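You operate a simulated robot arm through the tools that you are given. There is no shell and no other tool.

Carry out the task below with a simulated two-armed robot. There is one attempt and no reset: what you move stays moved.

## Task
Measure chain piece 25 in the gauge and sort it: over 64 mm is waste.
Fine: slide the gauge open again before lifting it; good goes in the green tray, waste in the grey tray marked WASTE.
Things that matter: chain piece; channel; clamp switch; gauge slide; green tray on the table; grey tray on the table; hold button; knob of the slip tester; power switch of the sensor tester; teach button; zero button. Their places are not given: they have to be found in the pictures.

Only the result counts: the job must be done as asked and must still hold three seconds after the hand-in. Knocking over, shifting, dropping, spilling or breaking anything else fails it.

## Robot
Two 7-joint arms with fingered hands on one trunk that stands fixed in place. Base frame: the origin is at the foot of the trunk, x ahead of it, y to its left, z up; the work surface is at about z = 0.9. Units: m, rad, N and s.
The left shoulder is at [0.04, 0.146, 1.28], the right one opposite. With the tool pointing down near the work surface each hand reaches from about 0.28 to 0.72 m from the base axis, measured 20 degrees to its own side. Payload 4 kg a hand.
The tool frame of a hand sits at the grasp point between the pads (the TCP): z along the fingers, y along the line on which they close. The tips reach 0.026 m beyond it. Largest opening 0.148 m; the body of the gripper starts 0.073 m behind the TCP. The gripper is a hand of 3 fingers: y runs from the thumb to the fingers, the wrist lies at [0, 0, -0.224] in the tool frame, and closing takes about 1.5 s.
Orientation is that of the tool frame in the base frame, as a unit quaternion [w, x, y, z]. With the fingers straight down and closing along the base's y, the tool's x points along the base's -x, its y along +y and its z along -z.

## Interface
- The arms move only by the tool step_arm. It takes "left_commands", "right_commands" or both (then of equal length, played together; a hand with none holds still); each is a list of rows, each a list of 6 numbers: the shift along the base's x, y, z in m, then the turn, a rotation vector about the base's x, y, z in rad. In form: [[tx, ty, tz, rx, ry, rz], ...]. A call has 1 to 20 rows; each row shifts and turns the commanded pose from where the row before left it. "left_fingers" and "right_fingers" are, for a hand that has rows, the opening, from 0 (shut) to 1 (fully open), set as the call begins (left out, the last holds). Each row takes 0.2 s and may step no farther than 0.05 m and 0.15 rad from the row before; otherwise, or with a gripper value out of range, the whole call is refused. A pose out of reach is approached as far as the arm can. The call stops where the force on the tool passes 40 N (or 10 N more than at its start, if that is more) or the arm is blocked; 0.2 s more then pass. Each finger travels about 0.108 m/s and halts on what it meets, pressing with about 31 N; the grip force reading is that of the motor and also rises with nothing between the fingers. The clock runs only during rows and for 0.2 s after the last one: add rows that do not move to give the fingers time. It gives the time, the measured TCP pose, the force on the tool (base axes), the opening and the grip force at its end, in the units of the frame above (readings bear some noise), with the torque about the TCP (base axes, N m) and any sound that the robot's microphone picked up, and new pictures: "views" is both (left out), scene, wrist or none (wrist: the cameras of the hands that moved).
- Cameras (640 x 400 px; columns grow to the right, rows downward): "scene" is now at [0.0901, -0.0564, 1.5121]; the picture's right is [-0.64, -0.77, 0.00], its down [-0.40, 0.33, -0.85] and it looks along [0.66, -0.55, -0.52] (base axes); focal length 304 px, centre (320, 200). "left" rides on the left gripper at [-0.068, -0.039, -0.09] in its tool frame; the picture's right is [0.50, -0.87, 0.00], its down [0.66, 0.38, -0.65] and it looks along [0.57, 0.33, 0.76] (tool axes); focal length 222 px, centre (320, 200). "right" rides on the right gripper at [0.068, -0.039, -0.09] in its tool frame; the picture's right is [0.50, 0.87, 0.00], its down [-0.66, 0.38, -0.65] and it looks along [-0.57, 0.33, 0.76] (tool axes); focal length 222 px, centre (320, 200).
- raise_lower(by): slides the trunk up (or, below 0, down) by that many m; the arms and the scene camera ride with it, the base frame stays. It gives what a move gives, with no picture.
- curl_fingers(finger1, finger2, thumb_bend, hand): sets how far each is bent, from 0 (flat) to 1 (curled in); at 0.3 the hand is open as for a grip, at 0.7 the pads meet at the TCP. One left out holds its place. A second passes; each finger stops where it meets its share of the squeeze, and holds until it gets a number again. A gripper value or a shape takes the hand back. It gives what a move gives, with no picture; readings hold the bend of each and the force on the fingers (four entries, about 0 where the hand has none), thumb and palm.
- hand_shape(shape, hand): the hand has 3 fingers and takes this shape, open, in about a second: jaw (thumb against the fingers, like two jaws); tri (thumb and two fingers); tip (a fingertip pinch); poke (one finger out to press); point (the index stretched); flat (the hand flat); cup (the hand cupped); fist (a fist). The gripper value then closes the fingers along that shape, each until it touches; the sizes above hold for jaw. It gives what a move gives, with no picture.
- aim_head(pan, tilt): turns the head with the scene camera to pan (to the left, within 1.501 rad either way) and tilt (down, from -0.506 to 1.204), counted from straight ahead of the robot. It gives what a move gives, and a new picture of the scene camera.
- probe_pixels(camera, pixels): for up to 12 pixels [column, row] of the newest picture of that camera ("zoom" is the newest enlarged one), the place [x, y, z] in the base frame of the surface seen there, good to about 0.002 m. No time passes.
- close_up(camera, box): a new picture of the part [left, top, right, bottom] of that camera's present view, enlarged. No time passes.
- close_job(): hands the job in; it is judged then, once.

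Open the grippers and draw the arms clear of the work before you hand the job in, unless the task says otherwise.

The tools are called after "Request:" as name(argument=value, ...) on one line, values as JSON. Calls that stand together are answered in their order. step_arm: Moves the arms, as the interface text tells. Its arguments: {"type":"object","properties":{"left_commands":{"type":"array","items":{"type":"array","items":{"type":"number"}}},"left_fingers":{"type":"number"},"right_commands":{"type":"array","items":{"type":"array","items":{"type":"number"}}},"right_fingers":{"type":"number"},"views":{"type":"string","enum":["both","scene","wrist","none"]}},"required":[]} The other tools are called the same way: raise_lower (by) slides the trunk up or down; hand_shape (shape, hand) gives the hand a shape; curl_fingers (finger1, finger2, thumb_bend, hand) moves the fingers one by one; aim_head (pan, tilt) turns the head that bears the scene camera; probe_pixels (camera, pixels) gives the place of the surface under pixels of a picture; close_up (camera, box) takes an enlarged picture of a part of a camera's view; close_job () hands the job in.

At the start:

```text
time_s: 0.0
left_eef_pos: [0.5054, -0.0145, 1.1909]
left_ee_rot: [0.0, -0.001, 1.0, 0.0]
left_contact_force: [-0.3, 0.1, 0.7]
left_moment: [0.0, -0.01, 0.01]
left_opening: 0.1477
left_gripper_force: 0.1
left_shape: jaw
left_bend: [0.3, 0.3, 0.3]
left_finger forces: [0.1, 0.1, 0.0, 0.1, 0.0, 0.0]
right_eef_pos: [0.3696, -0.4041, 1.2325]
right_ee_rot: [0.0, 0.002, 1.0, 0.0]
right_contact_force: [0.2, 0.7, 0.6]
right_moment: [0.01, 0.01, 0.01]
right_opening: 0.1479
right_gripper_force: 0.1
right_shape: jaw
right_bend: [0.3, 0.3, 0.3]
right_finger forces: [0.0, 0.0, 0.0, 0.0, 0.0, 0.0]
trunk travel left (down, up): [-0.45, 0.056]
head pan, tilt: [-0.693, 0.55]
```

scene: 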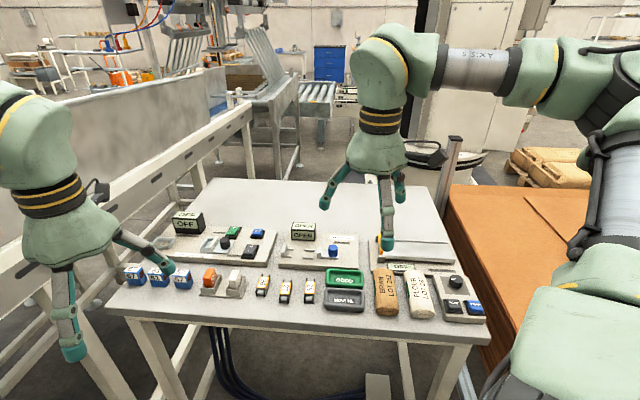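
right: 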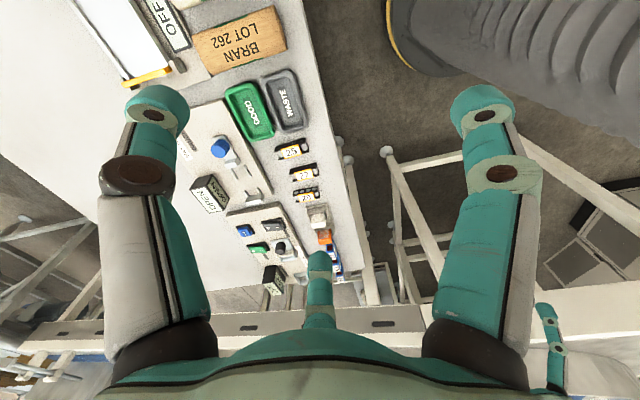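
left: 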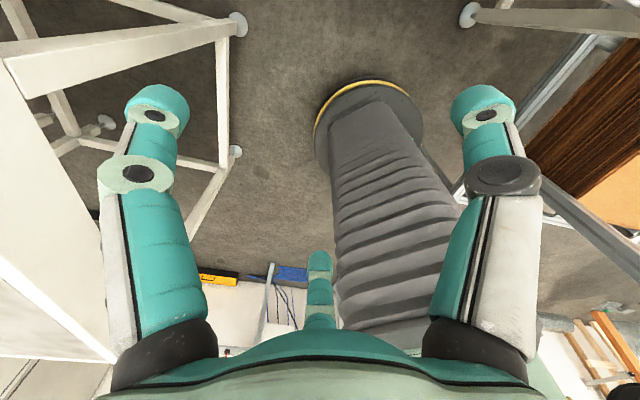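

The scene shows the table with three testers, small chain pieces around (262-310, 285), and trays at (345, 275) and (343, 300). I take enlarged pictures to read the labels.

Request:
close_up(camera="scene", box=[110, 200, 310, 325])

Request:
close_up(camera="scene", box=[230, 210, 390, 310])

Request:
close_up(camera="scene", box=[340, 220, 500, 330])

Request:
close_up(camera="right", box=[180, 60, 360, 290])

```text
3.20 times, centred on (210, 262) of scene
```

zoom: 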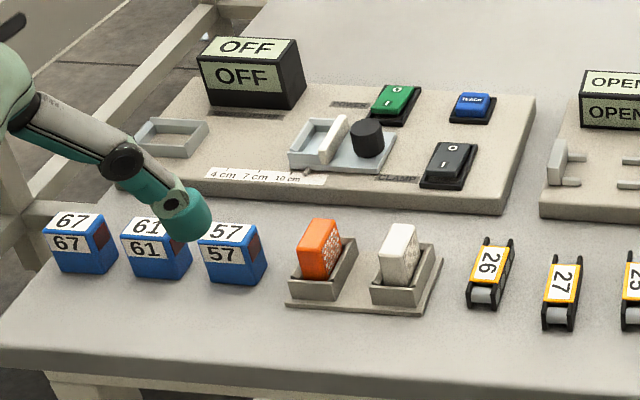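

```text
4.00 times, centred on (310, 260) of scene
```

zoom: 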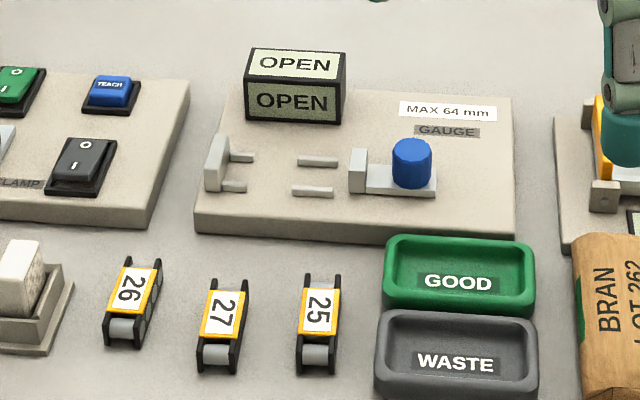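

```text
3.64 times, centred on (420, 275) of scene
```

zoom: 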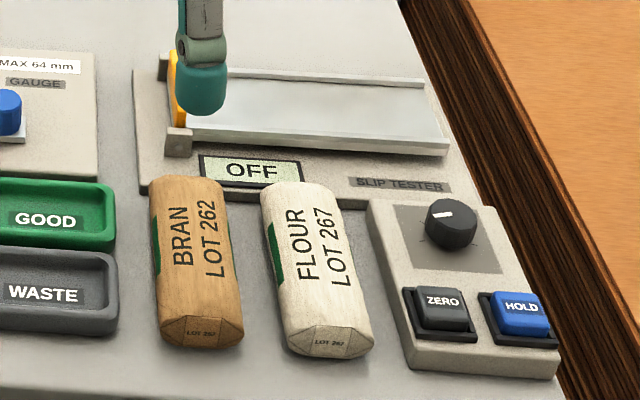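

```text
1.74 times, centred on (270, 175) of right
```

zoom: 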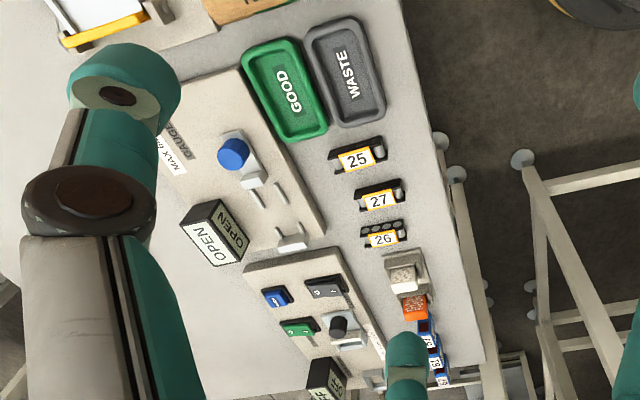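

I take the gauge close-up again, larger, to probe positions of the gauge parts and piece 25.

Request:
close_up(camera="scene", box=[272, 215, 368, 275])

```text
6.67 times, centred on (320, 245) of scene
```

zoom: 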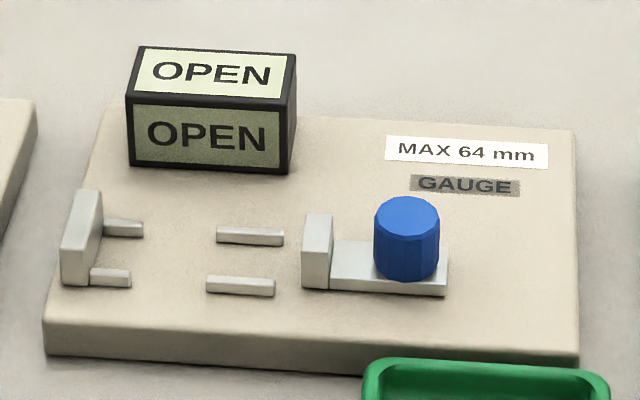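

Anvil at zoom (85,240), rails at (120,228),(110,278),(250,236),(240,286), slide jaw at (318,250), knob at (408,240). I probe these.

Request:
probe_pixels(camera="zoom", pixels=[[90, 195], [98, 240], [122, 222], [110, 271], [250, 230], [240, 279], [318, 217], [300, 250], [408, 208], [408, 250], [435, 285], [180, 258]])

Request:
probe_pixels(camera="zoom", pixels=[[345, 285], [440, 288], [60, 320], [570, 345], [570, 135], [110, 112], [130, 130], [290, 150], [140, 48], [295, 58], [76, 280], [95, 280]])

Request:
probe_pixels(camera="scene", pixels=[[305, 281], [313, 281], [306, 300], [312, 303], [310, 290], [328, 268], [362, 270], [325, 290], [363, 292], [326, 311], [362, 311], [345, 283]])

```text
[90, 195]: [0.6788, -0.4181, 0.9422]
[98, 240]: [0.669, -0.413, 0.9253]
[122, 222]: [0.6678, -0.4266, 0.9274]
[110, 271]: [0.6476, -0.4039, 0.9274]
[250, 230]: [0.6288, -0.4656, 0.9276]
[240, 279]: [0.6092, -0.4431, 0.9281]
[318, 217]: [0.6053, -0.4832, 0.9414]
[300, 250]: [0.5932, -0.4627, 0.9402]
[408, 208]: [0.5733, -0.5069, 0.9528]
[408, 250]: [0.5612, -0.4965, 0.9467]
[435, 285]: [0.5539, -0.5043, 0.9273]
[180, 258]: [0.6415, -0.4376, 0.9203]
```

```text
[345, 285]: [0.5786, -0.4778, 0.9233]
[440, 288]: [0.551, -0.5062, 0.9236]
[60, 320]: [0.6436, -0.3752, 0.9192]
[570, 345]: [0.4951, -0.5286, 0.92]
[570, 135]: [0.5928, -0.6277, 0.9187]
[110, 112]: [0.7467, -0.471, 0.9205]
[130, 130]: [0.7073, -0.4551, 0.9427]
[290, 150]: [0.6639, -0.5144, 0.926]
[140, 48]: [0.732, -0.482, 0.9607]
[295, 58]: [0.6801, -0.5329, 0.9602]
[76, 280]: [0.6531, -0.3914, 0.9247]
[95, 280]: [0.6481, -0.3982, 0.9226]
```

```text
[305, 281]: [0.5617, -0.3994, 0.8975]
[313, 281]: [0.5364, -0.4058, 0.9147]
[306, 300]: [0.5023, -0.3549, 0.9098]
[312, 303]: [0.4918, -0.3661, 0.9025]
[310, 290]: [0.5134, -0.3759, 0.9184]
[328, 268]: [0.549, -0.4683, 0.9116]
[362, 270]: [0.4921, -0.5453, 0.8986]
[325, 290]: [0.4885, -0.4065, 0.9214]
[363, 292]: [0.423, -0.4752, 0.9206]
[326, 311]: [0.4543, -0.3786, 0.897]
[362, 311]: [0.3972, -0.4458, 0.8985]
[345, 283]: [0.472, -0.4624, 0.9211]
```

Gauge axis runs along about (-0.70,-0.71) with the channel floor at z 0.920. Now I zoom on piece 25 and the trays.

Request:
close_up(camera="scene", box=[278, 268, 326, 310])

Request:
close_up(camera="right", box=[260, 125, 340, 205])

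```text
9.52 times, centred on (302, 289) of scene
```

zoom: 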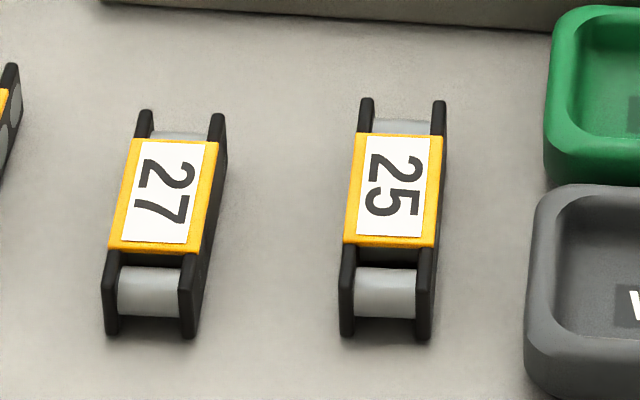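

```text
5.00 times, centred on (300, 165) of right
```

zoom: 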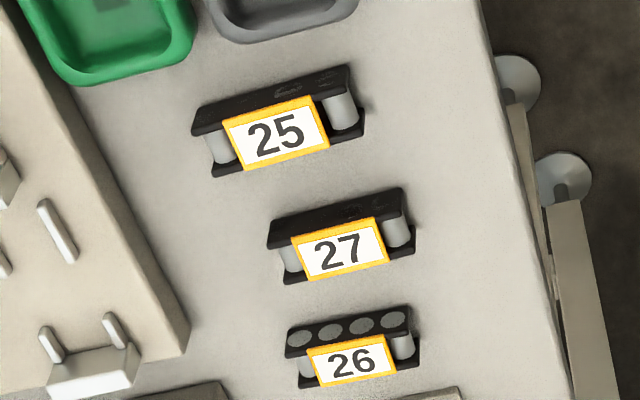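

I retake the scene zoom on piece 25 and probe its side-plate tops and the table around it.

Request:
close_up(camera="scene", box=[278, 268, 326, 310])

Request:
probe_pixels(camera="zoom", pixels=[[366, 102], [438, 105], [347, 250], [425, 250], [346, 280], [424, 280], [395, 190], [362, 140], [436, 145], [350, 238], [347, 335], [422, 338]])

Request:
probe_pixels(camera="zoom", pixels=[[347, 265], [424, 265], [385, 290], [400, 127], [366, 115], [438, 120], [290, 200], [480, 200], [213, 120], [143, 115], [190, 335], [110, 330]])

```text
9.52 times, centred on (302, 289) of scene
```

zoom: 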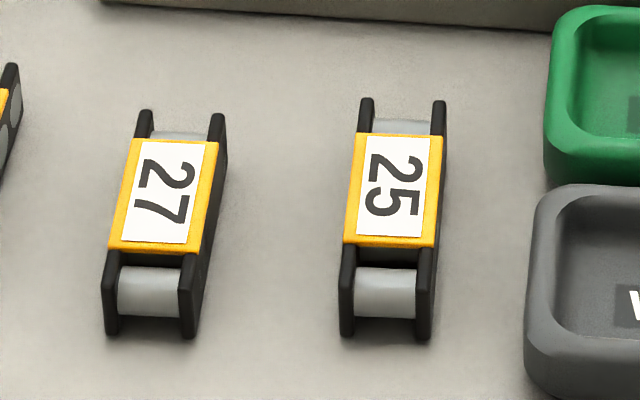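

```text
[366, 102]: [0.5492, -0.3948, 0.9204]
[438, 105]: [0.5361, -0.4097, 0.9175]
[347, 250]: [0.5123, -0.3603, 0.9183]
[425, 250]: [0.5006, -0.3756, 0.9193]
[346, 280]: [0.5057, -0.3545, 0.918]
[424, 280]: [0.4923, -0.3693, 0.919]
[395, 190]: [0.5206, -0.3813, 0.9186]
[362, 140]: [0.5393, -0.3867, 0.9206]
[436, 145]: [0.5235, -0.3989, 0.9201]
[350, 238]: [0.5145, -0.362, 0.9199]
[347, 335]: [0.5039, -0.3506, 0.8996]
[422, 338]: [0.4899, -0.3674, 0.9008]
```

```text
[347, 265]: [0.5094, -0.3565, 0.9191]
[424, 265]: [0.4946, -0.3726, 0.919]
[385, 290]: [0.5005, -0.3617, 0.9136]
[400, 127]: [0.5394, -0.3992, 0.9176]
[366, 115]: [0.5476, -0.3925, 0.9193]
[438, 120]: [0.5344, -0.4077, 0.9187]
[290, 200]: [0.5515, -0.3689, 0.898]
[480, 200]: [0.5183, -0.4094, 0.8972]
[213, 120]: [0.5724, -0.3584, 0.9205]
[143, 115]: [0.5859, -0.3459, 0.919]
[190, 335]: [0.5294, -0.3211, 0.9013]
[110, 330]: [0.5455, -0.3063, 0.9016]
```

Piece 25 is centred near (0.520,-0.381), its long axis at about -43°, top at z 0.919. I probe the right hand's own fingers in the wrist picture, at (155,115), (485,112) and (320,265), to learn the finger layout.

Request:
probe_pixels(camera="right", pixels=[[150, 95], [155, 117], [140, 175], [485, 95], [487, 117], [497, 175], [320, 258], [320, 268], [320, 295], [320, 320]])

Request:
step_arm(right_commands=[[0, 0, 0, 0, 0, 0], [0, 0, 0, 0, 0, 0], [0, 0, 0, 0, 0, 0], [0, 0, 0, 0, 0, 0]], right_fingers=0.3)

```text
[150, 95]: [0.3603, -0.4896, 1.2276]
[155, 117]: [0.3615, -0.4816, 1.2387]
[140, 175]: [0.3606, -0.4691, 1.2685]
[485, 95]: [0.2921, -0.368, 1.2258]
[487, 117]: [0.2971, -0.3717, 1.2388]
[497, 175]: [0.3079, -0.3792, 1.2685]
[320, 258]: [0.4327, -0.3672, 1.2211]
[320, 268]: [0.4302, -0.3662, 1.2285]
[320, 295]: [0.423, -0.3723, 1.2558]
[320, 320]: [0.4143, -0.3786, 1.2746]
```

```text
time_s: 1.0
left_eef_pos: [0.5052, -0.0139, 1.1919]
left_ee_rot: [0.0, 0.0, 1.0, 0.0]
left_contact_force: [-0.7, 0.0, 0.6]
left_moment: [0.01, 0.0, 0.04]
left_opening: 0.1478
left_gripper_force: 0.0
left_shape: jaw
left_bend: [0.3, 0.3, 0.3]
left_finger forces: [0.0, 0.1, 0.0, 0.0, 0.0, 0.0]
right_eef_pos: [0.37, -0.404, 1.2328]
right_ee_rot: [0.0, 0.0, 1.0, 0.0]
right_contact_force: [-0.2, -0.1, 0.1]
right_moment: [0.03, 0.01, -0.04]
right_opening: 0.0448
right_gripper_force: 0.0
right_shape: jaw
right_bend: [0.77, 0.77, 0.7]
right_finger forces: [0.0, 0.1, 0.1, 0.1, 0.1, 0.1]
trunk travel left (down, up): [-0.45, 0.056]
head pan, tilt: [-0.693, 0.55]
```

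scene: 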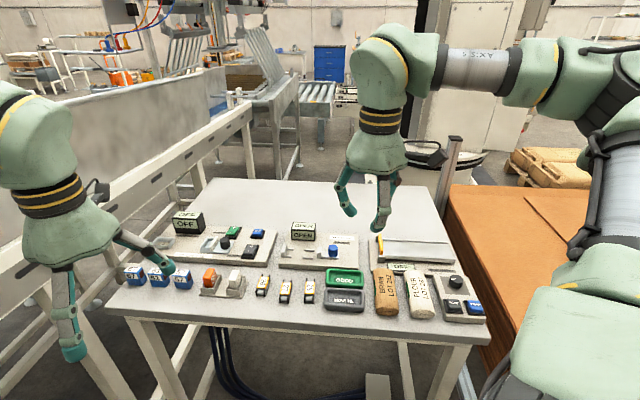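
right: 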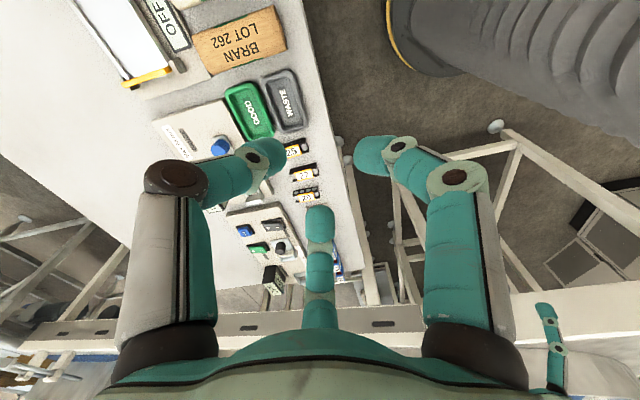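

The fingers started 120° apart, at radius about 0.08 m. After partly closing, tips are at (265,150), (372,152) and (320,215); I probe them again.

Request:
probe_pixels(camera="right", pixels=[[268, 150], [255, 155], [225, 170], [372, 152], [390, 160], [415, 175], [320, 212], [320, 225], [320, 255], [175, 180], [455, 180], [320, 290]])

Request:
close_up(camera="right", box=[120, 80, 520, 330])

```text
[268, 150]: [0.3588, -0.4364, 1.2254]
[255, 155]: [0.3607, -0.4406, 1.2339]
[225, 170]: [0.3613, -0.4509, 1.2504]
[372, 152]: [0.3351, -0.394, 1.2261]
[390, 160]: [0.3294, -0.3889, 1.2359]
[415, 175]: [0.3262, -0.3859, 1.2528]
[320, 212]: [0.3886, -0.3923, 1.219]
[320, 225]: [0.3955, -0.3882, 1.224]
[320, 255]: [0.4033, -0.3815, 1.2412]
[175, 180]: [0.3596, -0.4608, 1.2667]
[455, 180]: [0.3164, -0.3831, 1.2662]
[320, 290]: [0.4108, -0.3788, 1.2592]
```

```text
1.60 times, centred on (320, 205) of right
```

zoom: 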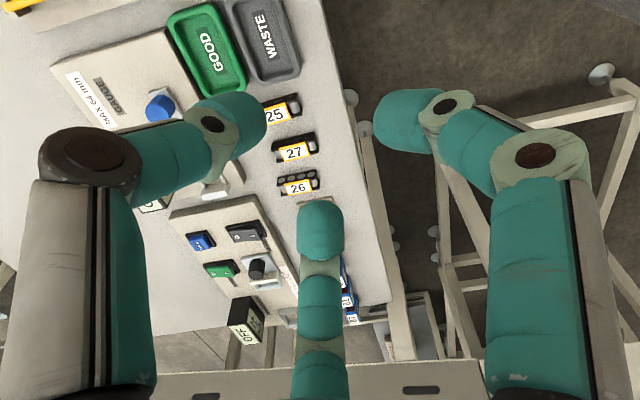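

The jaw closes radially toward the centre. I try the "tip" shape to see whether it gives a cleaner two-sided pinch on a 24 mm wide piece.

Request:
hand_shape(hand="right", shape="tip")

Request:
close_up(camera="right", box=[0, 0, 640, 400])

Request:
close_up(camera="scene", box=[300, 120, 460, 260])

```text
time_s: 1.9
left_eef_pos: [0.5048, -0.014, 1.192]
left_ee_rot: [0.0, -0.001, 1.0, 0.0]
left_contact_force: [0.2, -0.1, -0.7]
left_moment: [-0.01, 0.0, 0.0]
left_opening: 0.1477
left_gripper_force: 0.0
left_shape: jaw
left_bend: [0.3, 0.3, 0.3]
left_finger forces: [0.1, 0.0, 0.0, 0.0, 0.0, 0.0]
right_eef_pos: [0.3691, -0.4027, 1.2334]
right_ee_rot: [0.0, 0.0, 1.0, 0.0]
right_contact_force: [0.1, 0.3, -0.4]
right_moment: [-0.02, 0.03, 0.03]
right_opening: 0.1477
right_gripper_force: 0.1
right_shape: tip
right_bend: [0.3, 0.3, 0.3]
right_finger forces: [0.1, 0.1, 0.0, 0.0, 0.1, 0.1]
trunk travel left (down, up): [-0.45, 0.056]
head pan, tilt: [-0.693, 0.55]
```

```text
1.00 times, centred on (320, 200) of right (not enlarged: the box is as wide or as high as the picture)
```

zoom: 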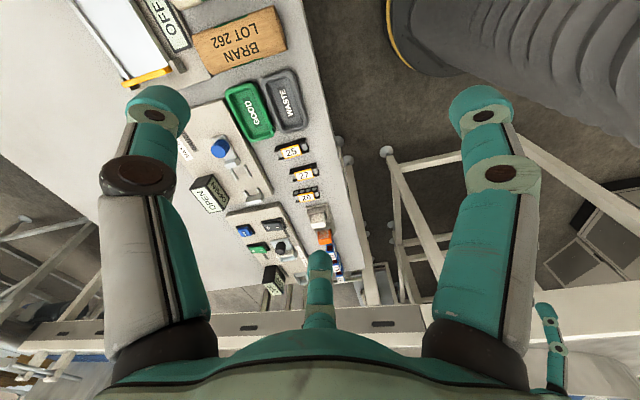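

```text
2.86 times, centred on (380, 190) of scene
```

zoom: 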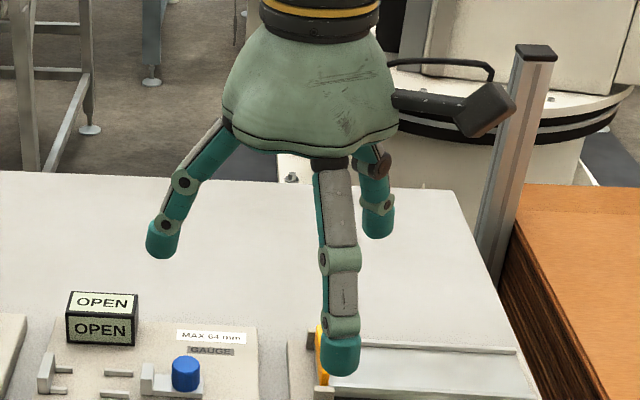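

Open "tip" looks the same as jaw, so I close it to about 24 mm in free air to see where the tips end up.

Request:
step_arm(right_commands=[[0, 0, 0, 0, 0, 0], [0, 0, 0, 0, 0, 0], [0, 0, 0, 0, 0, 0], [0, 0, 0, 0, 0, 0], [0, 0, 0, 0, 0, 0]], right_fingers=0.16)

Request:
close_up(camera="scene", box=[300, 120, 460, 260])

Request:
close_up(camera="right", box=[120, 80, 520, 330])

```text
time_s: 3.1
left_eef_pos: [0.5056, -0.0138, 1.1926]
left_ee_rot: [0.0, 0.0, 1.0, 0.0]
left_contact_force: [-0.3, -0.5, 0.6]
left_moment: [0.0, -0.01, 0.0]
left_opening: 0.1481
left_gripper_force: 0.1
left_shape: jaw
left_bend: [0.3, 0.3, 0.3]
left_finger forces: [0.0, 0.0, 0.0, 0.1, 0.0, 0.0]
right_eef_pos: [0.3695, -0.4032, 1.2333]
right_ee_rot: [0.0, 0.0, 1.0, 0.0]
right_contact_force: [0.9, 0.9, -0.6]
right_moment: [-0.03, 0.0, 0.0]
right_opening: 0.024
right_gripper_force: 0.1
right_shape: tip
right_bend: [0.75, 0.75, 0.7]
right_finger forces: [0.0, 0.0, 0.0, 0.0, 0.0, 0.1]
trunk travel left (down, up): [-0.45, 0.056]
head pan, tilt: [-0.693, 0.55]
```

scene: 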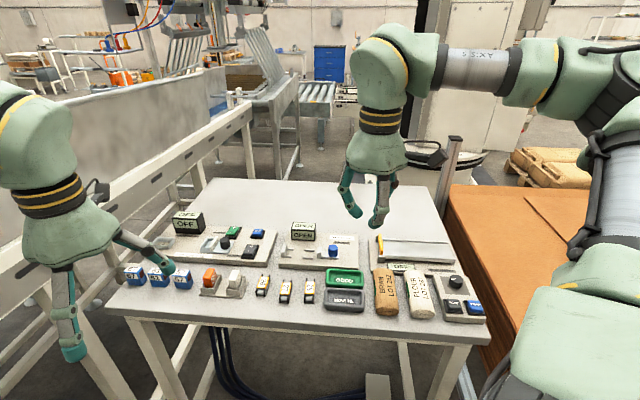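
right: 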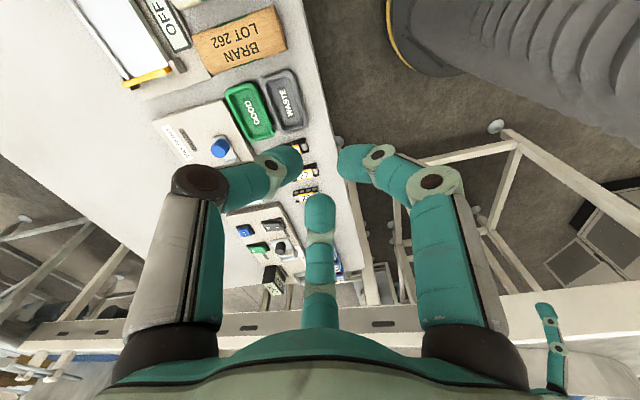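

```text
2.86 times, centred on (380, 190) of scene
```

zoom: 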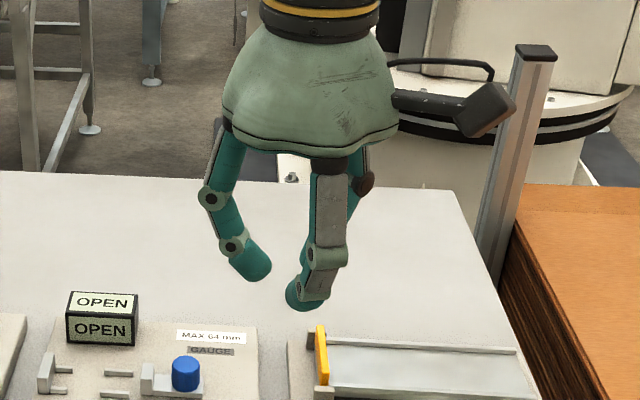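

```text
1.60 times, centred on (320, 205) of right
```

zoom: 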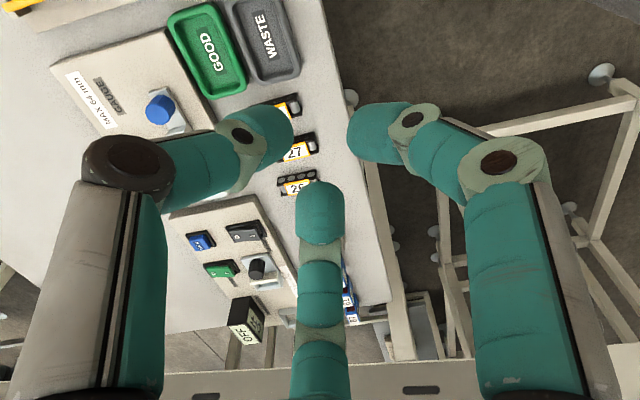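

All shapes close radially at 120°. A promising grasp is fingers 1 and 2 on the long sides with the thumb at one end, so I test individual bends in free air to calibrate tip positions.

Request:
curl_fingers(hand="right", finger1=0.6, finger2=0.6, thumb_bend=0.3)

Request:
close_up(camera="right", box=[120, 80, 520, 330])

Request:
close_up(camera="scene", box=[300, 120, 460, 260])

```text
time_s: 4.1
left_eef_pos: [0.5057, -0.0144, 1.1915]
left_ee_rot: [0.0, 0.001, 1.0, -0.001]
left_contact_force: [0.5, -0.5, 0.1]
left_moment: [-0.01, -0.02, -0.01]
left_opening: 0.1477
left_gripper_force: 0.0
left_shape: jaw
left_bend: [0.3, 0.3, 0.3]
left_finger forces: [0.0, 0.1, 0.1, 0.1, 0.0, 0.1]
right_eef_pos: [0.369, -0.4034, 1.2329]
right_ee_rot: [0.0, 0.002, 1.0, 0.0]
right_contact_force: [0.7, -0.3, -0.8]
right_moment: [0.04, 0.0, 0.01]
right_opening: 0.0821
right_gripper_force: 0.1
right_shape: fingers
right_bend: [0.6, 0.6, 0.3]
right_finger forces: [0.0, 0.0, 0.0, 0.0, 0.1, 0.0]
trunk travel left (down, up): [-0.45, 0.056]
head pan, tilt: [-0.693, 0.55]
```

```text
1.60 times, centred on (320, 205) of right
```

zoom: 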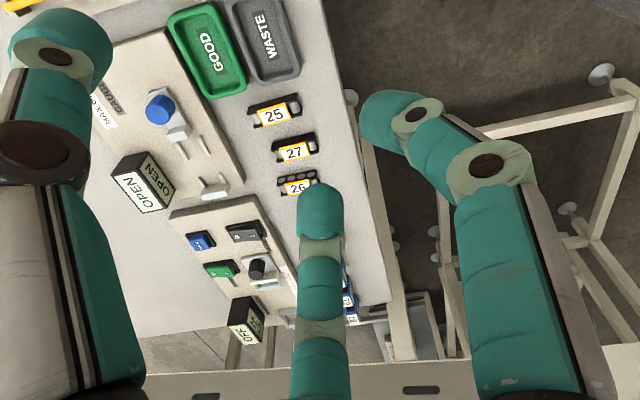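

```text
2.86 times, centred on (380, 190) of scene
```

zoom: 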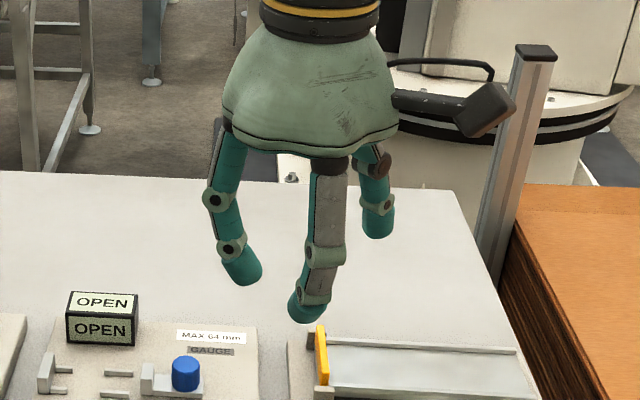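

I probe the tips in this zoom: finger B at (320,190-225) and finger A around (365-440,110-125).

Request:
close_up(camera="right", box=[270, 110, 470, 250])

Request:
probe_pixels(camera="right", pixels=[[308, 205], [320, 197], [320, 205], [333, 205], [320, 215], [320, 225], [320, 240], [348, 148], [360, 140], [360, 150], [360, 165], [380, 150]])

```text
2.86 times, centred on (370, 180) of right
```

zoom: 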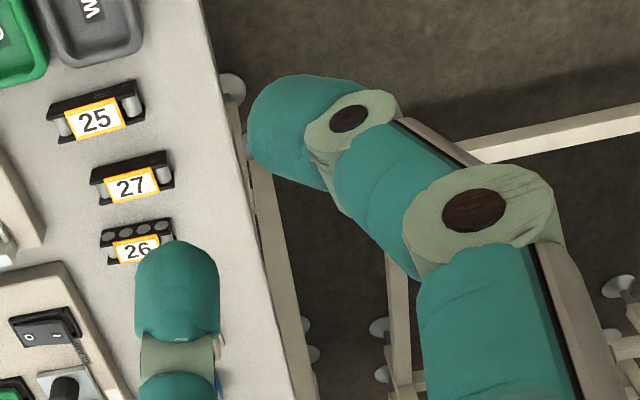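

```text
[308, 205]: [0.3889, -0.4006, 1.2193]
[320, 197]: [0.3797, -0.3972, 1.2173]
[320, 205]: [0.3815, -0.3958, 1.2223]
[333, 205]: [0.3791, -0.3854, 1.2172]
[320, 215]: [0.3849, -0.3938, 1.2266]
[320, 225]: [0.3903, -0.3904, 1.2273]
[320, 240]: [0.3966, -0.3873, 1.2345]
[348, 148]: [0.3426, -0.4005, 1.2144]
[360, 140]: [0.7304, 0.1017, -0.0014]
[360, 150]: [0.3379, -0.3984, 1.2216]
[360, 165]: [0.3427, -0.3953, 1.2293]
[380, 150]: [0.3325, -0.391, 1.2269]
```

At bend 0.6 finger B's inner face is about 13 mm from the hand axis and the tip about 18 mm below the TCP, so fingers 1+2 can pinch the sides alone. I check where the thumb goes when flat (bend 0).

Request:
curl_fingers(hand="right", finger1=0.55, finger2=0.55, thumb_bend=0.0)

Request:
close_up(camera="right", box=[0, 0, 640, 400])

Request:
close_up(camera="scene", box=[300, 120, 460, 260])

Request:
probe_pixels(camera="right", pixels=[[308, 207], [320, 202], [320, 210], [333, 210], [320, 220], [320, 230], [320, 245], [358, 148], [370, 150], [370, 165], [395, 155], [120, 100]])

```text
time_s: 5.1
left_eef_pos: [0.5055, -0.0138, 1.1907]
left_ee_rot: [0.001, -0.001, 1.0, 0.0]
left_contact_force: [-1.0, 0.0, 1.0]
left_moment: [-0.02, 0.02, 0.0]
left_opening: 0.1479
left_gripper_force: 0.1
left_shape: jaw
left_bend: [0.3, 0.3, 0.3]
left_finger forces: [0.0, 0.0, 0.0, 0.1, 0.0, 0.1]
right_eef_pos: [0.3697, -0.4026, 1.2332]
right_ee_rot: [0.0, 0.001, 1.0, 0.001]
right_contact_force: [0.4, -0.6, -0.2]
right_moment: [-0.01, -0.01, 0.0]
right_opening: 0.1201
right_gripper_force: 0.2
right_shape: fingers
right_bend: [0.55, 0.55, 0.0]
right_finger forces: [0.0, 0.1, 0.1, 0.0, 0.0, 0.0]
trunk travel left (down, up): [-0.45, 0.056]
head pan, tilt: [-0.693, 0.55]
```

```text
1.00 times, centred on (320, 200) of right (not enlarged: the box is as wide or as high as the picture)
```

zoom: 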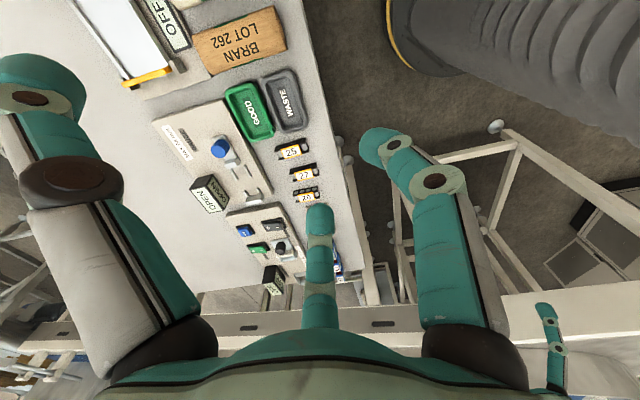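

```text
2.86 times, centred on (380, 190) of scene
```

zoom: 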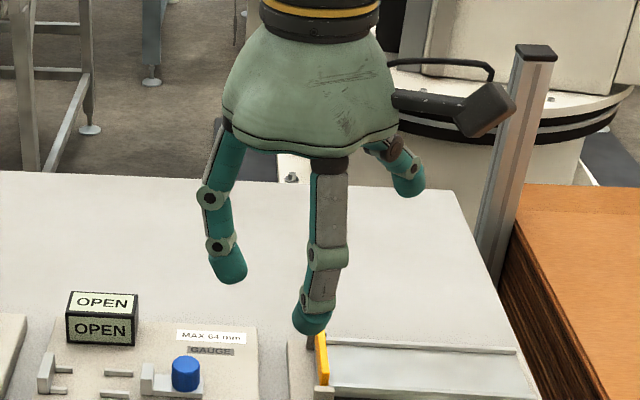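

```text
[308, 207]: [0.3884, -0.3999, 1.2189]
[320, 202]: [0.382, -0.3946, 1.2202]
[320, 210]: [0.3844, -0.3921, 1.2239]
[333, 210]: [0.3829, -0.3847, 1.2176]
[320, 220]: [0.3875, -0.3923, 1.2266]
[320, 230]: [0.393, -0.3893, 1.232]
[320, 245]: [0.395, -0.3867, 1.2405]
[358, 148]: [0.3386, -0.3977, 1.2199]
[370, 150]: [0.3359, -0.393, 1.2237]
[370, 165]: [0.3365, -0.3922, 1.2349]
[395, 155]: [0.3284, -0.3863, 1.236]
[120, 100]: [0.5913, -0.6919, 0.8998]
```

Thumb flat lifts only about 16 mm, so the idle finger should point past the anvil, away from the knob. I probe the area beyond the anvil (sensor tester) and the trays, and then plan the headings.

Request:
probe_pixels(camera="scene", pixels=[[258, 231], [250, 247], [270, 232], [264, 262], [275, 240], [233, 230], [285, 238], [245, 262], [276, 231], [268, 250], [283, 262], [282, 247]])

Request:
close_up(camera="scene", box=[315, 262, 377, 318])

Request:
probe_pixels(camera="zoom", pixels=[[140, 90], [140, 260], [500, 90], [500, 280], [130, 350], [490, 380], [300, 150], [300, 340], [300, 75], [300, 245], [120, 310], [530, 350]])

Request:
raise_lower(by=-0.12)

Request:
curl_fingers(hand="right", finger1=0.55, finger2=0.0, thumb_bend=0.55)

Request:
close_up(camera="right", box=[0, 0, 640, 400])

Request:
close_up(camera="scene", box=[300, 120, 460, 260])

```text
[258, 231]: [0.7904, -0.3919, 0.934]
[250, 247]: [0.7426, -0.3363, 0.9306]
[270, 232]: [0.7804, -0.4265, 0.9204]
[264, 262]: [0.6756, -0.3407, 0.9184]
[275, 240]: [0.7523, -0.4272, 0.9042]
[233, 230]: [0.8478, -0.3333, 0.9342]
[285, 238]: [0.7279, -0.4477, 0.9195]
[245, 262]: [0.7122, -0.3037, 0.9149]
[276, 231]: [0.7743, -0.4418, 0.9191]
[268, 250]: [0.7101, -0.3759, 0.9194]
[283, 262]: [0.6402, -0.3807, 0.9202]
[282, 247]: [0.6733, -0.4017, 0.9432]
```

```text
7.14 times, centred on (346, 290) of scene
```

zoom: 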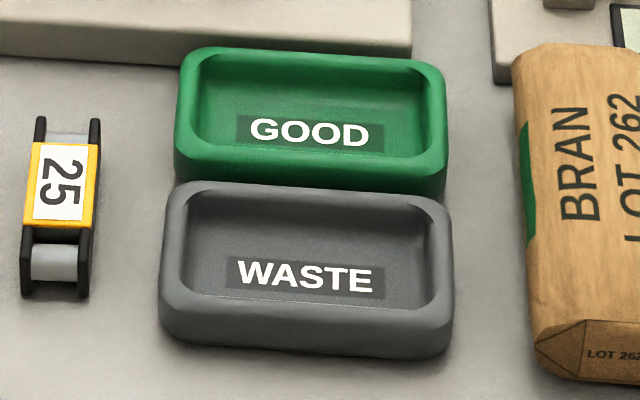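

```text
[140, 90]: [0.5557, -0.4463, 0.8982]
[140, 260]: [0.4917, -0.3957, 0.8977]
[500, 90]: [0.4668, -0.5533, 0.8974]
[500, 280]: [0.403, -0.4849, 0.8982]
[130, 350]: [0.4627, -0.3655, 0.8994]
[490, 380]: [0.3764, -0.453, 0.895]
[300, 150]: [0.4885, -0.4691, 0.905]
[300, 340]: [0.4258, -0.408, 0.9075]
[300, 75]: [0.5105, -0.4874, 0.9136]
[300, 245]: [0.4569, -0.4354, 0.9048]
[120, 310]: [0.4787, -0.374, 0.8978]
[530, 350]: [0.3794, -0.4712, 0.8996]
```

```text
time_s: 6.6
left_eef_pos: [0.5054, -0.0143, 1.0709]
left_ee_rot: [0.0, 0.0, 1.0, 0.0]
left_contact_force: [-0.2, -0.4, -0.7]
left_moment: [0.03, 0.02, 0.02]
left_opening: 0.148
left_gripper_force: 0.0
left_shape: jaw
left_bend: [0.3, 0.3, 0.3]
left_finger forces: [0.1, 0.0, 0.0, 0.0, 0.0, 0.0]
right_eef_pos: [0.3687, -0.4026, 1.113]
right_ee_rot: [0.001, 0.0, 1.0, 0.001]
right_contact_force: [-0.1, -0.8, 0.4]
right_moment: [-0.02, 0.0, 0.03]
right_opening: 0.1201
right_gripper_force: 0.2
right_shape: fingers
right_bend: [0.55, 0.55, 0.0]
right_finger forces: [0.1, 0.1, 0.0, 0.0, 0.0, 0.0]
trunk travel left (down, up): [-0.33, 0.176]
head pan, tilt: [-0.693, 0.55]
```

```text
time_s: 7.6
left_eef_pos: [0.5045, -0.0147, 1.0707]
left_ee_rot: [0.0, 0.0, 1.0, -0.001]
left_contact_force: [0.0, -0.7, 0.2]
left_moment: [0.0, -0.02, -0.01]
left_opening: 0.1478
left_gripper_force: 0.0
left_shape: jaw
left_bend: [0.3, 0.3, 0.3]
left_finger forces: [0.0, 0.0, 0.0, 0.0, 0.0, 0.0]
right_eef_pos: [0.3695, -0.4034, 1.1116]
right_ee_rot: [-0.001, 0.002, 1.0, 0.0]
right_contact_force: [0.0, -0.1, -0.4]
right_moment: [0.0, 0.02, 0.03]
right_opening: 0.0452
right_gripper_force: 0.1
right_shape: fingers
right_bend: [0.55, 0.0, 0.55]
right_finger forces: [0.1, 0.0, 0.0, 0.0, 0.1, 0.0]
trunk travel left (down, up): [-0.33, 0.176]
head pan, tilt: [-0.693, 0.55]
```

```text
1.00 times, centred on (320, 200) of right (not enlarged: the box is as wide or as high as the picture)
```

zoom: 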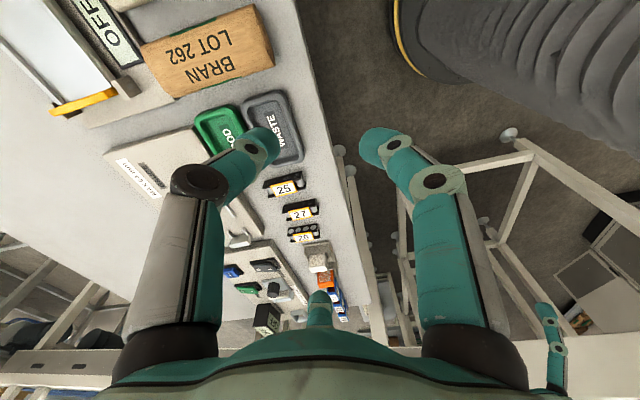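

```text
2.86 times, centred on (380, 190) of scene
```

zoom: 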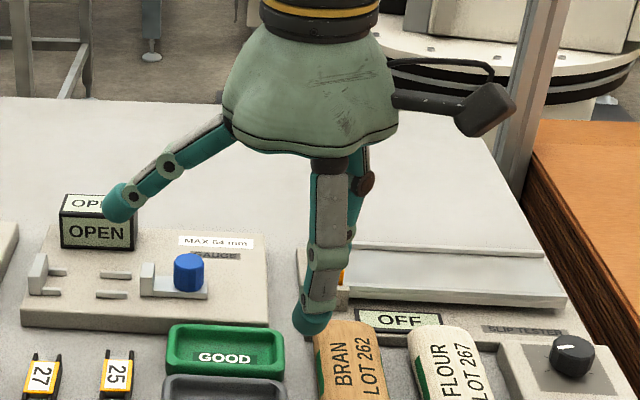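

finger2 is the one at tool −x (now flat, clearly raised), finger1 is at tool +x. Plan: pinch piece 25 with thumb + finger1, finger2 idle along the piece's axis; I turn the hand −73.4° and move above piece 25 at about (0.529,-0.389).

Request:
step_arm(right_commands=[[0.016, 0.00144, -0.002, 0, 0, -0.1281], [0.016, 0.00144, -0.002, 0, 0, -0.1281], [0.016, 0.00144, -0.002, 0, 0, -0.1281], [0.016, 0.00144, -0.002, 0, 0, -0.1281], [0.016, 0.00144, -0.002, 0, 0, -0.1281], [0.016, 0.00144, -0.002, 0, 0, -0.1281], [0.016, 0.00144, -0.002, 0, 0, -0.1281], [0.016, 0.00144, -0.002, 0, 0, -0.1281], [0.016, 0.00144, -0.002, 0, 0, -0.1281], [0.016, 0.00144, -0.002, 0, 0, -0.1281], [0, 0, 0, 0, 0, 0]])

```text
time_s: 10.0
left_eef_pos: [0.5054, -0.0145, 1.07]
left_ee_rot: [0.0, -0.001, 1.0, 0.0]
left_contact_force: [-0.6, -0.6, 0.1]
left_moment: [-0.02, -0.02, -0.01]
left_opening: 0.1481
left_gripper_force: 0.0
left_shape: jaw
left_bend: [0.3, 0.3, 0.3]
left_finger forces: [0.0, 0.0, 0.0, 0.0, 0.0, 0.0]
right_eef_pos: [0.5291, -0.3895, 1.0916]
right_ee_rot: [0.0, 0.6, 0.8, 0.0]
right_contact_force: [-0.1, 0.2, -0.1]
right_moment: [0.0, -0.03, -0.01]
right_opening: 0.0455
right_gripper_force: 0.0
right_shape: fingers
right_bend: [0.55, 0.0, 0.55]
right_finger forces: [0.1, 0.1, 0.1, 0.0, 0.1, 0.1]
trunk travel left (down, up): [-0.33, 0.176]
head pan, tilt: [-0.693, 0.55]
```

scene: 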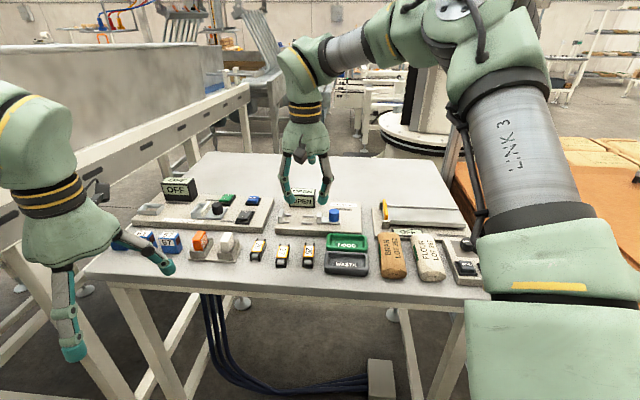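
right: 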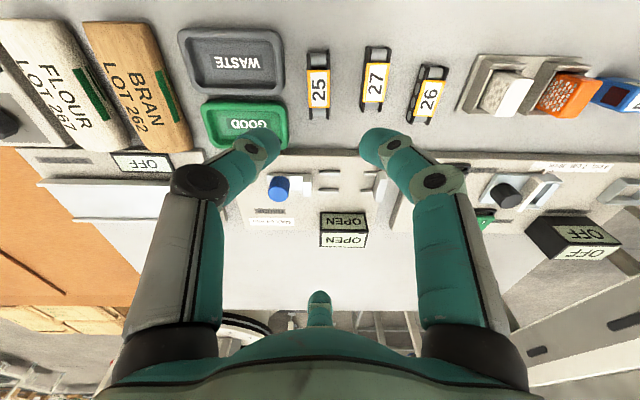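

The hand is over piece 25, seen at (317,85) between thumb (280,140) and finger1 (362,140). I probe the tips to learn their height before descending.

Request:
close_up(camera="right", box=[220, 40, 420, 200])

Request:
probe_pixels(camera="right", pixels=[[281, 142], [278, 135], [270, 130], [260, 130], [275, 150], [363, 140], [368, 132], [378, 130], [368, 148], [317, 85], [317, 55], [317, 115]])

```text
2.50 times, centred on (320, 120) of right
```

zoom: 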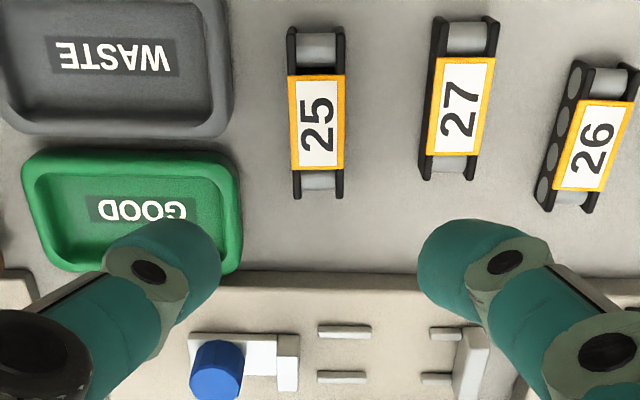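

```text
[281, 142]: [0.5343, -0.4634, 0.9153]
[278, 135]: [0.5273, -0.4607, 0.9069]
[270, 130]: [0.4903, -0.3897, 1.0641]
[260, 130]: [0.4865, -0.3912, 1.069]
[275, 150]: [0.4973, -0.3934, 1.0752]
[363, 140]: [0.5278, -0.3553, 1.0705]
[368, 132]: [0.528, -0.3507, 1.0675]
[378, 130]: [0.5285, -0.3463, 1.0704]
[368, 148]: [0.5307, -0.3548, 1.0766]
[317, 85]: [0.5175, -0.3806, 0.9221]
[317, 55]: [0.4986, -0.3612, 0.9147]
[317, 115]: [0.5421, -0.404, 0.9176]
```

Tips are about 28-30 mm below the TCP, so the pick TCP height is about 0.938. I narrow the thumb (tray side) to 0.59, finger1 to 0.57, finger2 to 0.45, and descend part-way to TCP z 0.985.

Request:
curl_fingers(hand="right", finger1=0.57, finger2=0.45, thumb_bend=0.59)

Request:
step_arm(right_commands=[[0, 0, -0.027, 0, 0, 0], [0, 0, -0.027, 0, 0, 0], [0, 0, -0.027, 0, 0, 0], [0, 0, -0.026, 0, 0, 0], [0, 0, 0, 0, 0, 0]])

Request:
close_up(camera="right", box=[200, 40, 440, 220])

Request:
close_up(camera="scene", box=[260, 180, 380, 290])

```text
time_s: 11.0
left_eef_pos: [0.5059, -0.0144, 1.0716]
left_ee_rot: [-0.001, 0.0, 1.0, 0.0]
left_contact_force: [-0.6, 0.0, -0.2]
left_moment: [0.03, 0.01, 0.02]
left_opening: 0.148
left_gripper_force: 0.0
left_shape: jaw
left_bend: [0.3, 0.3, 0.3]
left_finger forces: [0.0, 0.1, 0.1, 0.0, 0.0, 0.1]
right_eef_pos: [0.5294, -0.3889, 1.091]
right_ee_rot: [0.0, 0.598, 0.801, 0.001]
right_contact_force: [-0.8, -0.3, 0.3]
right_moment: [0.03, -0.02, -0.02]
right_opening: 0.0383
right_gripper_force: 0.0
right_shape: fingers
right_bend: [0.56, 0.45, 0.59]
right_finger forces: [0.1, 0.0, 0.0, 0.0, 0.0, 0.1]
trunk travel left (down, up): [-0.33, 0.176]
head pan, tilt: [-0.693, 0.55]
```

```text
time_s: 12.2
left_eef_pos: [0.5047, -0.0147, 1.0702]
left_ee_rot: [0.001, -0.001, 1.0, 0.001]
left_contact_force: [0.4, 0.5, -1.0]
left_moment: [0.0, 0.02, 0.0]
left_opening: 0.1479
left_gripper_force: 0.0
left_shape: jaw
left_bend: [0.3, 0.3, 0.3]
left_finger forces: [0.0, 0.1, 0.1, 0.0, 0.0, 0.0]
right_eef_pos: [0.5292, -0.3894, 0.985]
right_ee_rot: [-0.001, 0.598, 0.801, 0.0]
right_contact_force: [0.1, 0.1, 0.1]
right_moment: [0.0, -0.03, 0.03]
right_opening: 0.0384
right_gripper_force: 0.0
right_shape: fingers
right_bend: [0.56, 0.45, 0.59]
right_finger forces: [0.0, 0.1, 0.0, 0.1, 0.0, 0.0]
trunk travel left (down, up): [-0.33, 0.176]
head pan, tilt: [-0.693, 0.55]
```

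scene: 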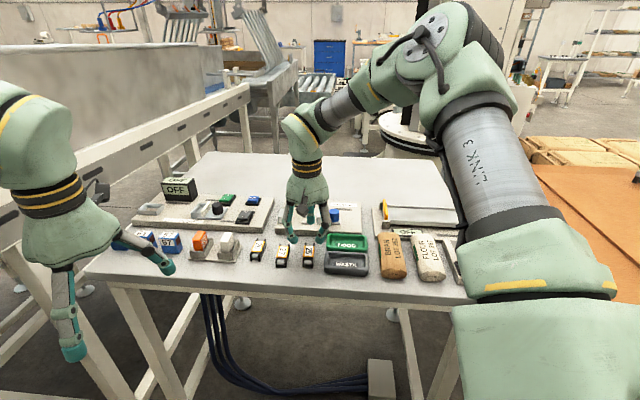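
right: 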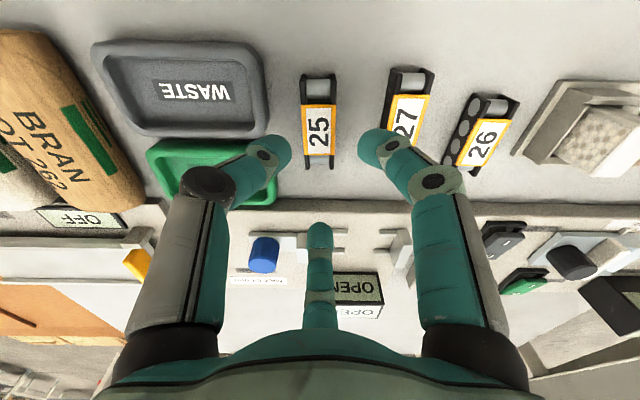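

```text
2.22 times, centred on (320, 130) of right
```

zoom: 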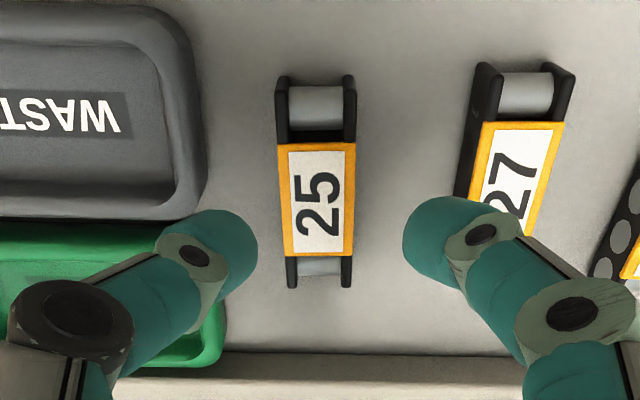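

```text
3.64 times, centred on (320, 235) of scene
```

zoom: 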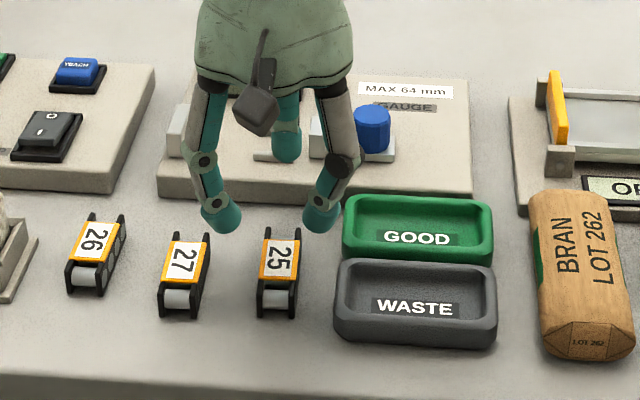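

I probe tip edges and the tray rims in this view to check the descent clearances.

Request:
probe_pixels(camera="right", pixels=[[283, 139], [288, 148], [286, 155], [272, 135], [363, 146], [366, 138], [376, 133], [263, 120], [262, 131], [274, 185], [306, 120], [336, 120]])

Request:
probe_pixels(camera="zoom", pixels=[[240, 215], [220, 228], [205, 215], [305, 215], [325, 228], [340, 205], [350, 230], [345, 265], [352, 205], [290, 160], [270, 155], [290, 135]])

```text
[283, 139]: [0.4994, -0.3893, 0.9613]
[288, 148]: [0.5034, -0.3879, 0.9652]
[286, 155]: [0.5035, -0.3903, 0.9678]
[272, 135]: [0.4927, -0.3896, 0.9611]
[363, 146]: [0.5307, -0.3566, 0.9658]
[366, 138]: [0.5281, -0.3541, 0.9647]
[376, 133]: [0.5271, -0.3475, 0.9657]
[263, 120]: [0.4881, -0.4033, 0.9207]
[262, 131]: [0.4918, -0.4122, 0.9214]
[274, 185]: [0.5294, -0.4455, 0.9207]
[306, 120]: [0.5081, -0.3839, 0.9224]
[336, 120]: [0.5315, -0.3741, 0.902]
```

```text
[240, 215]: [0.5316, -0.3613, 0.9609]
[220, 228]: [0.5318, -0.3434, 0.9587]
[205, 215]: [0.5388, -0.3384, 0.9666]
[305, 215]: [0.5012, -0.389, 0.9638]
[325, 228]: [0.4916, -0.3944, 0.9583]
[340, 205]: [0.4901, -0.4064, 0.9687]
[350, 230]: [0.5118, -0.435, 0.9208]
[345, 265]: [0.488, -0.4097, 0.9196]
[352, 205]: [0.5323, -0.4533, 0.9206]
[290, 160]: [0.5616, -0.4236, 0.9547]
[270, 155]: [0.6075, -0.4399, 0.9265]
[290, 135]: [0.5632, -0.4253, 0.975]
```

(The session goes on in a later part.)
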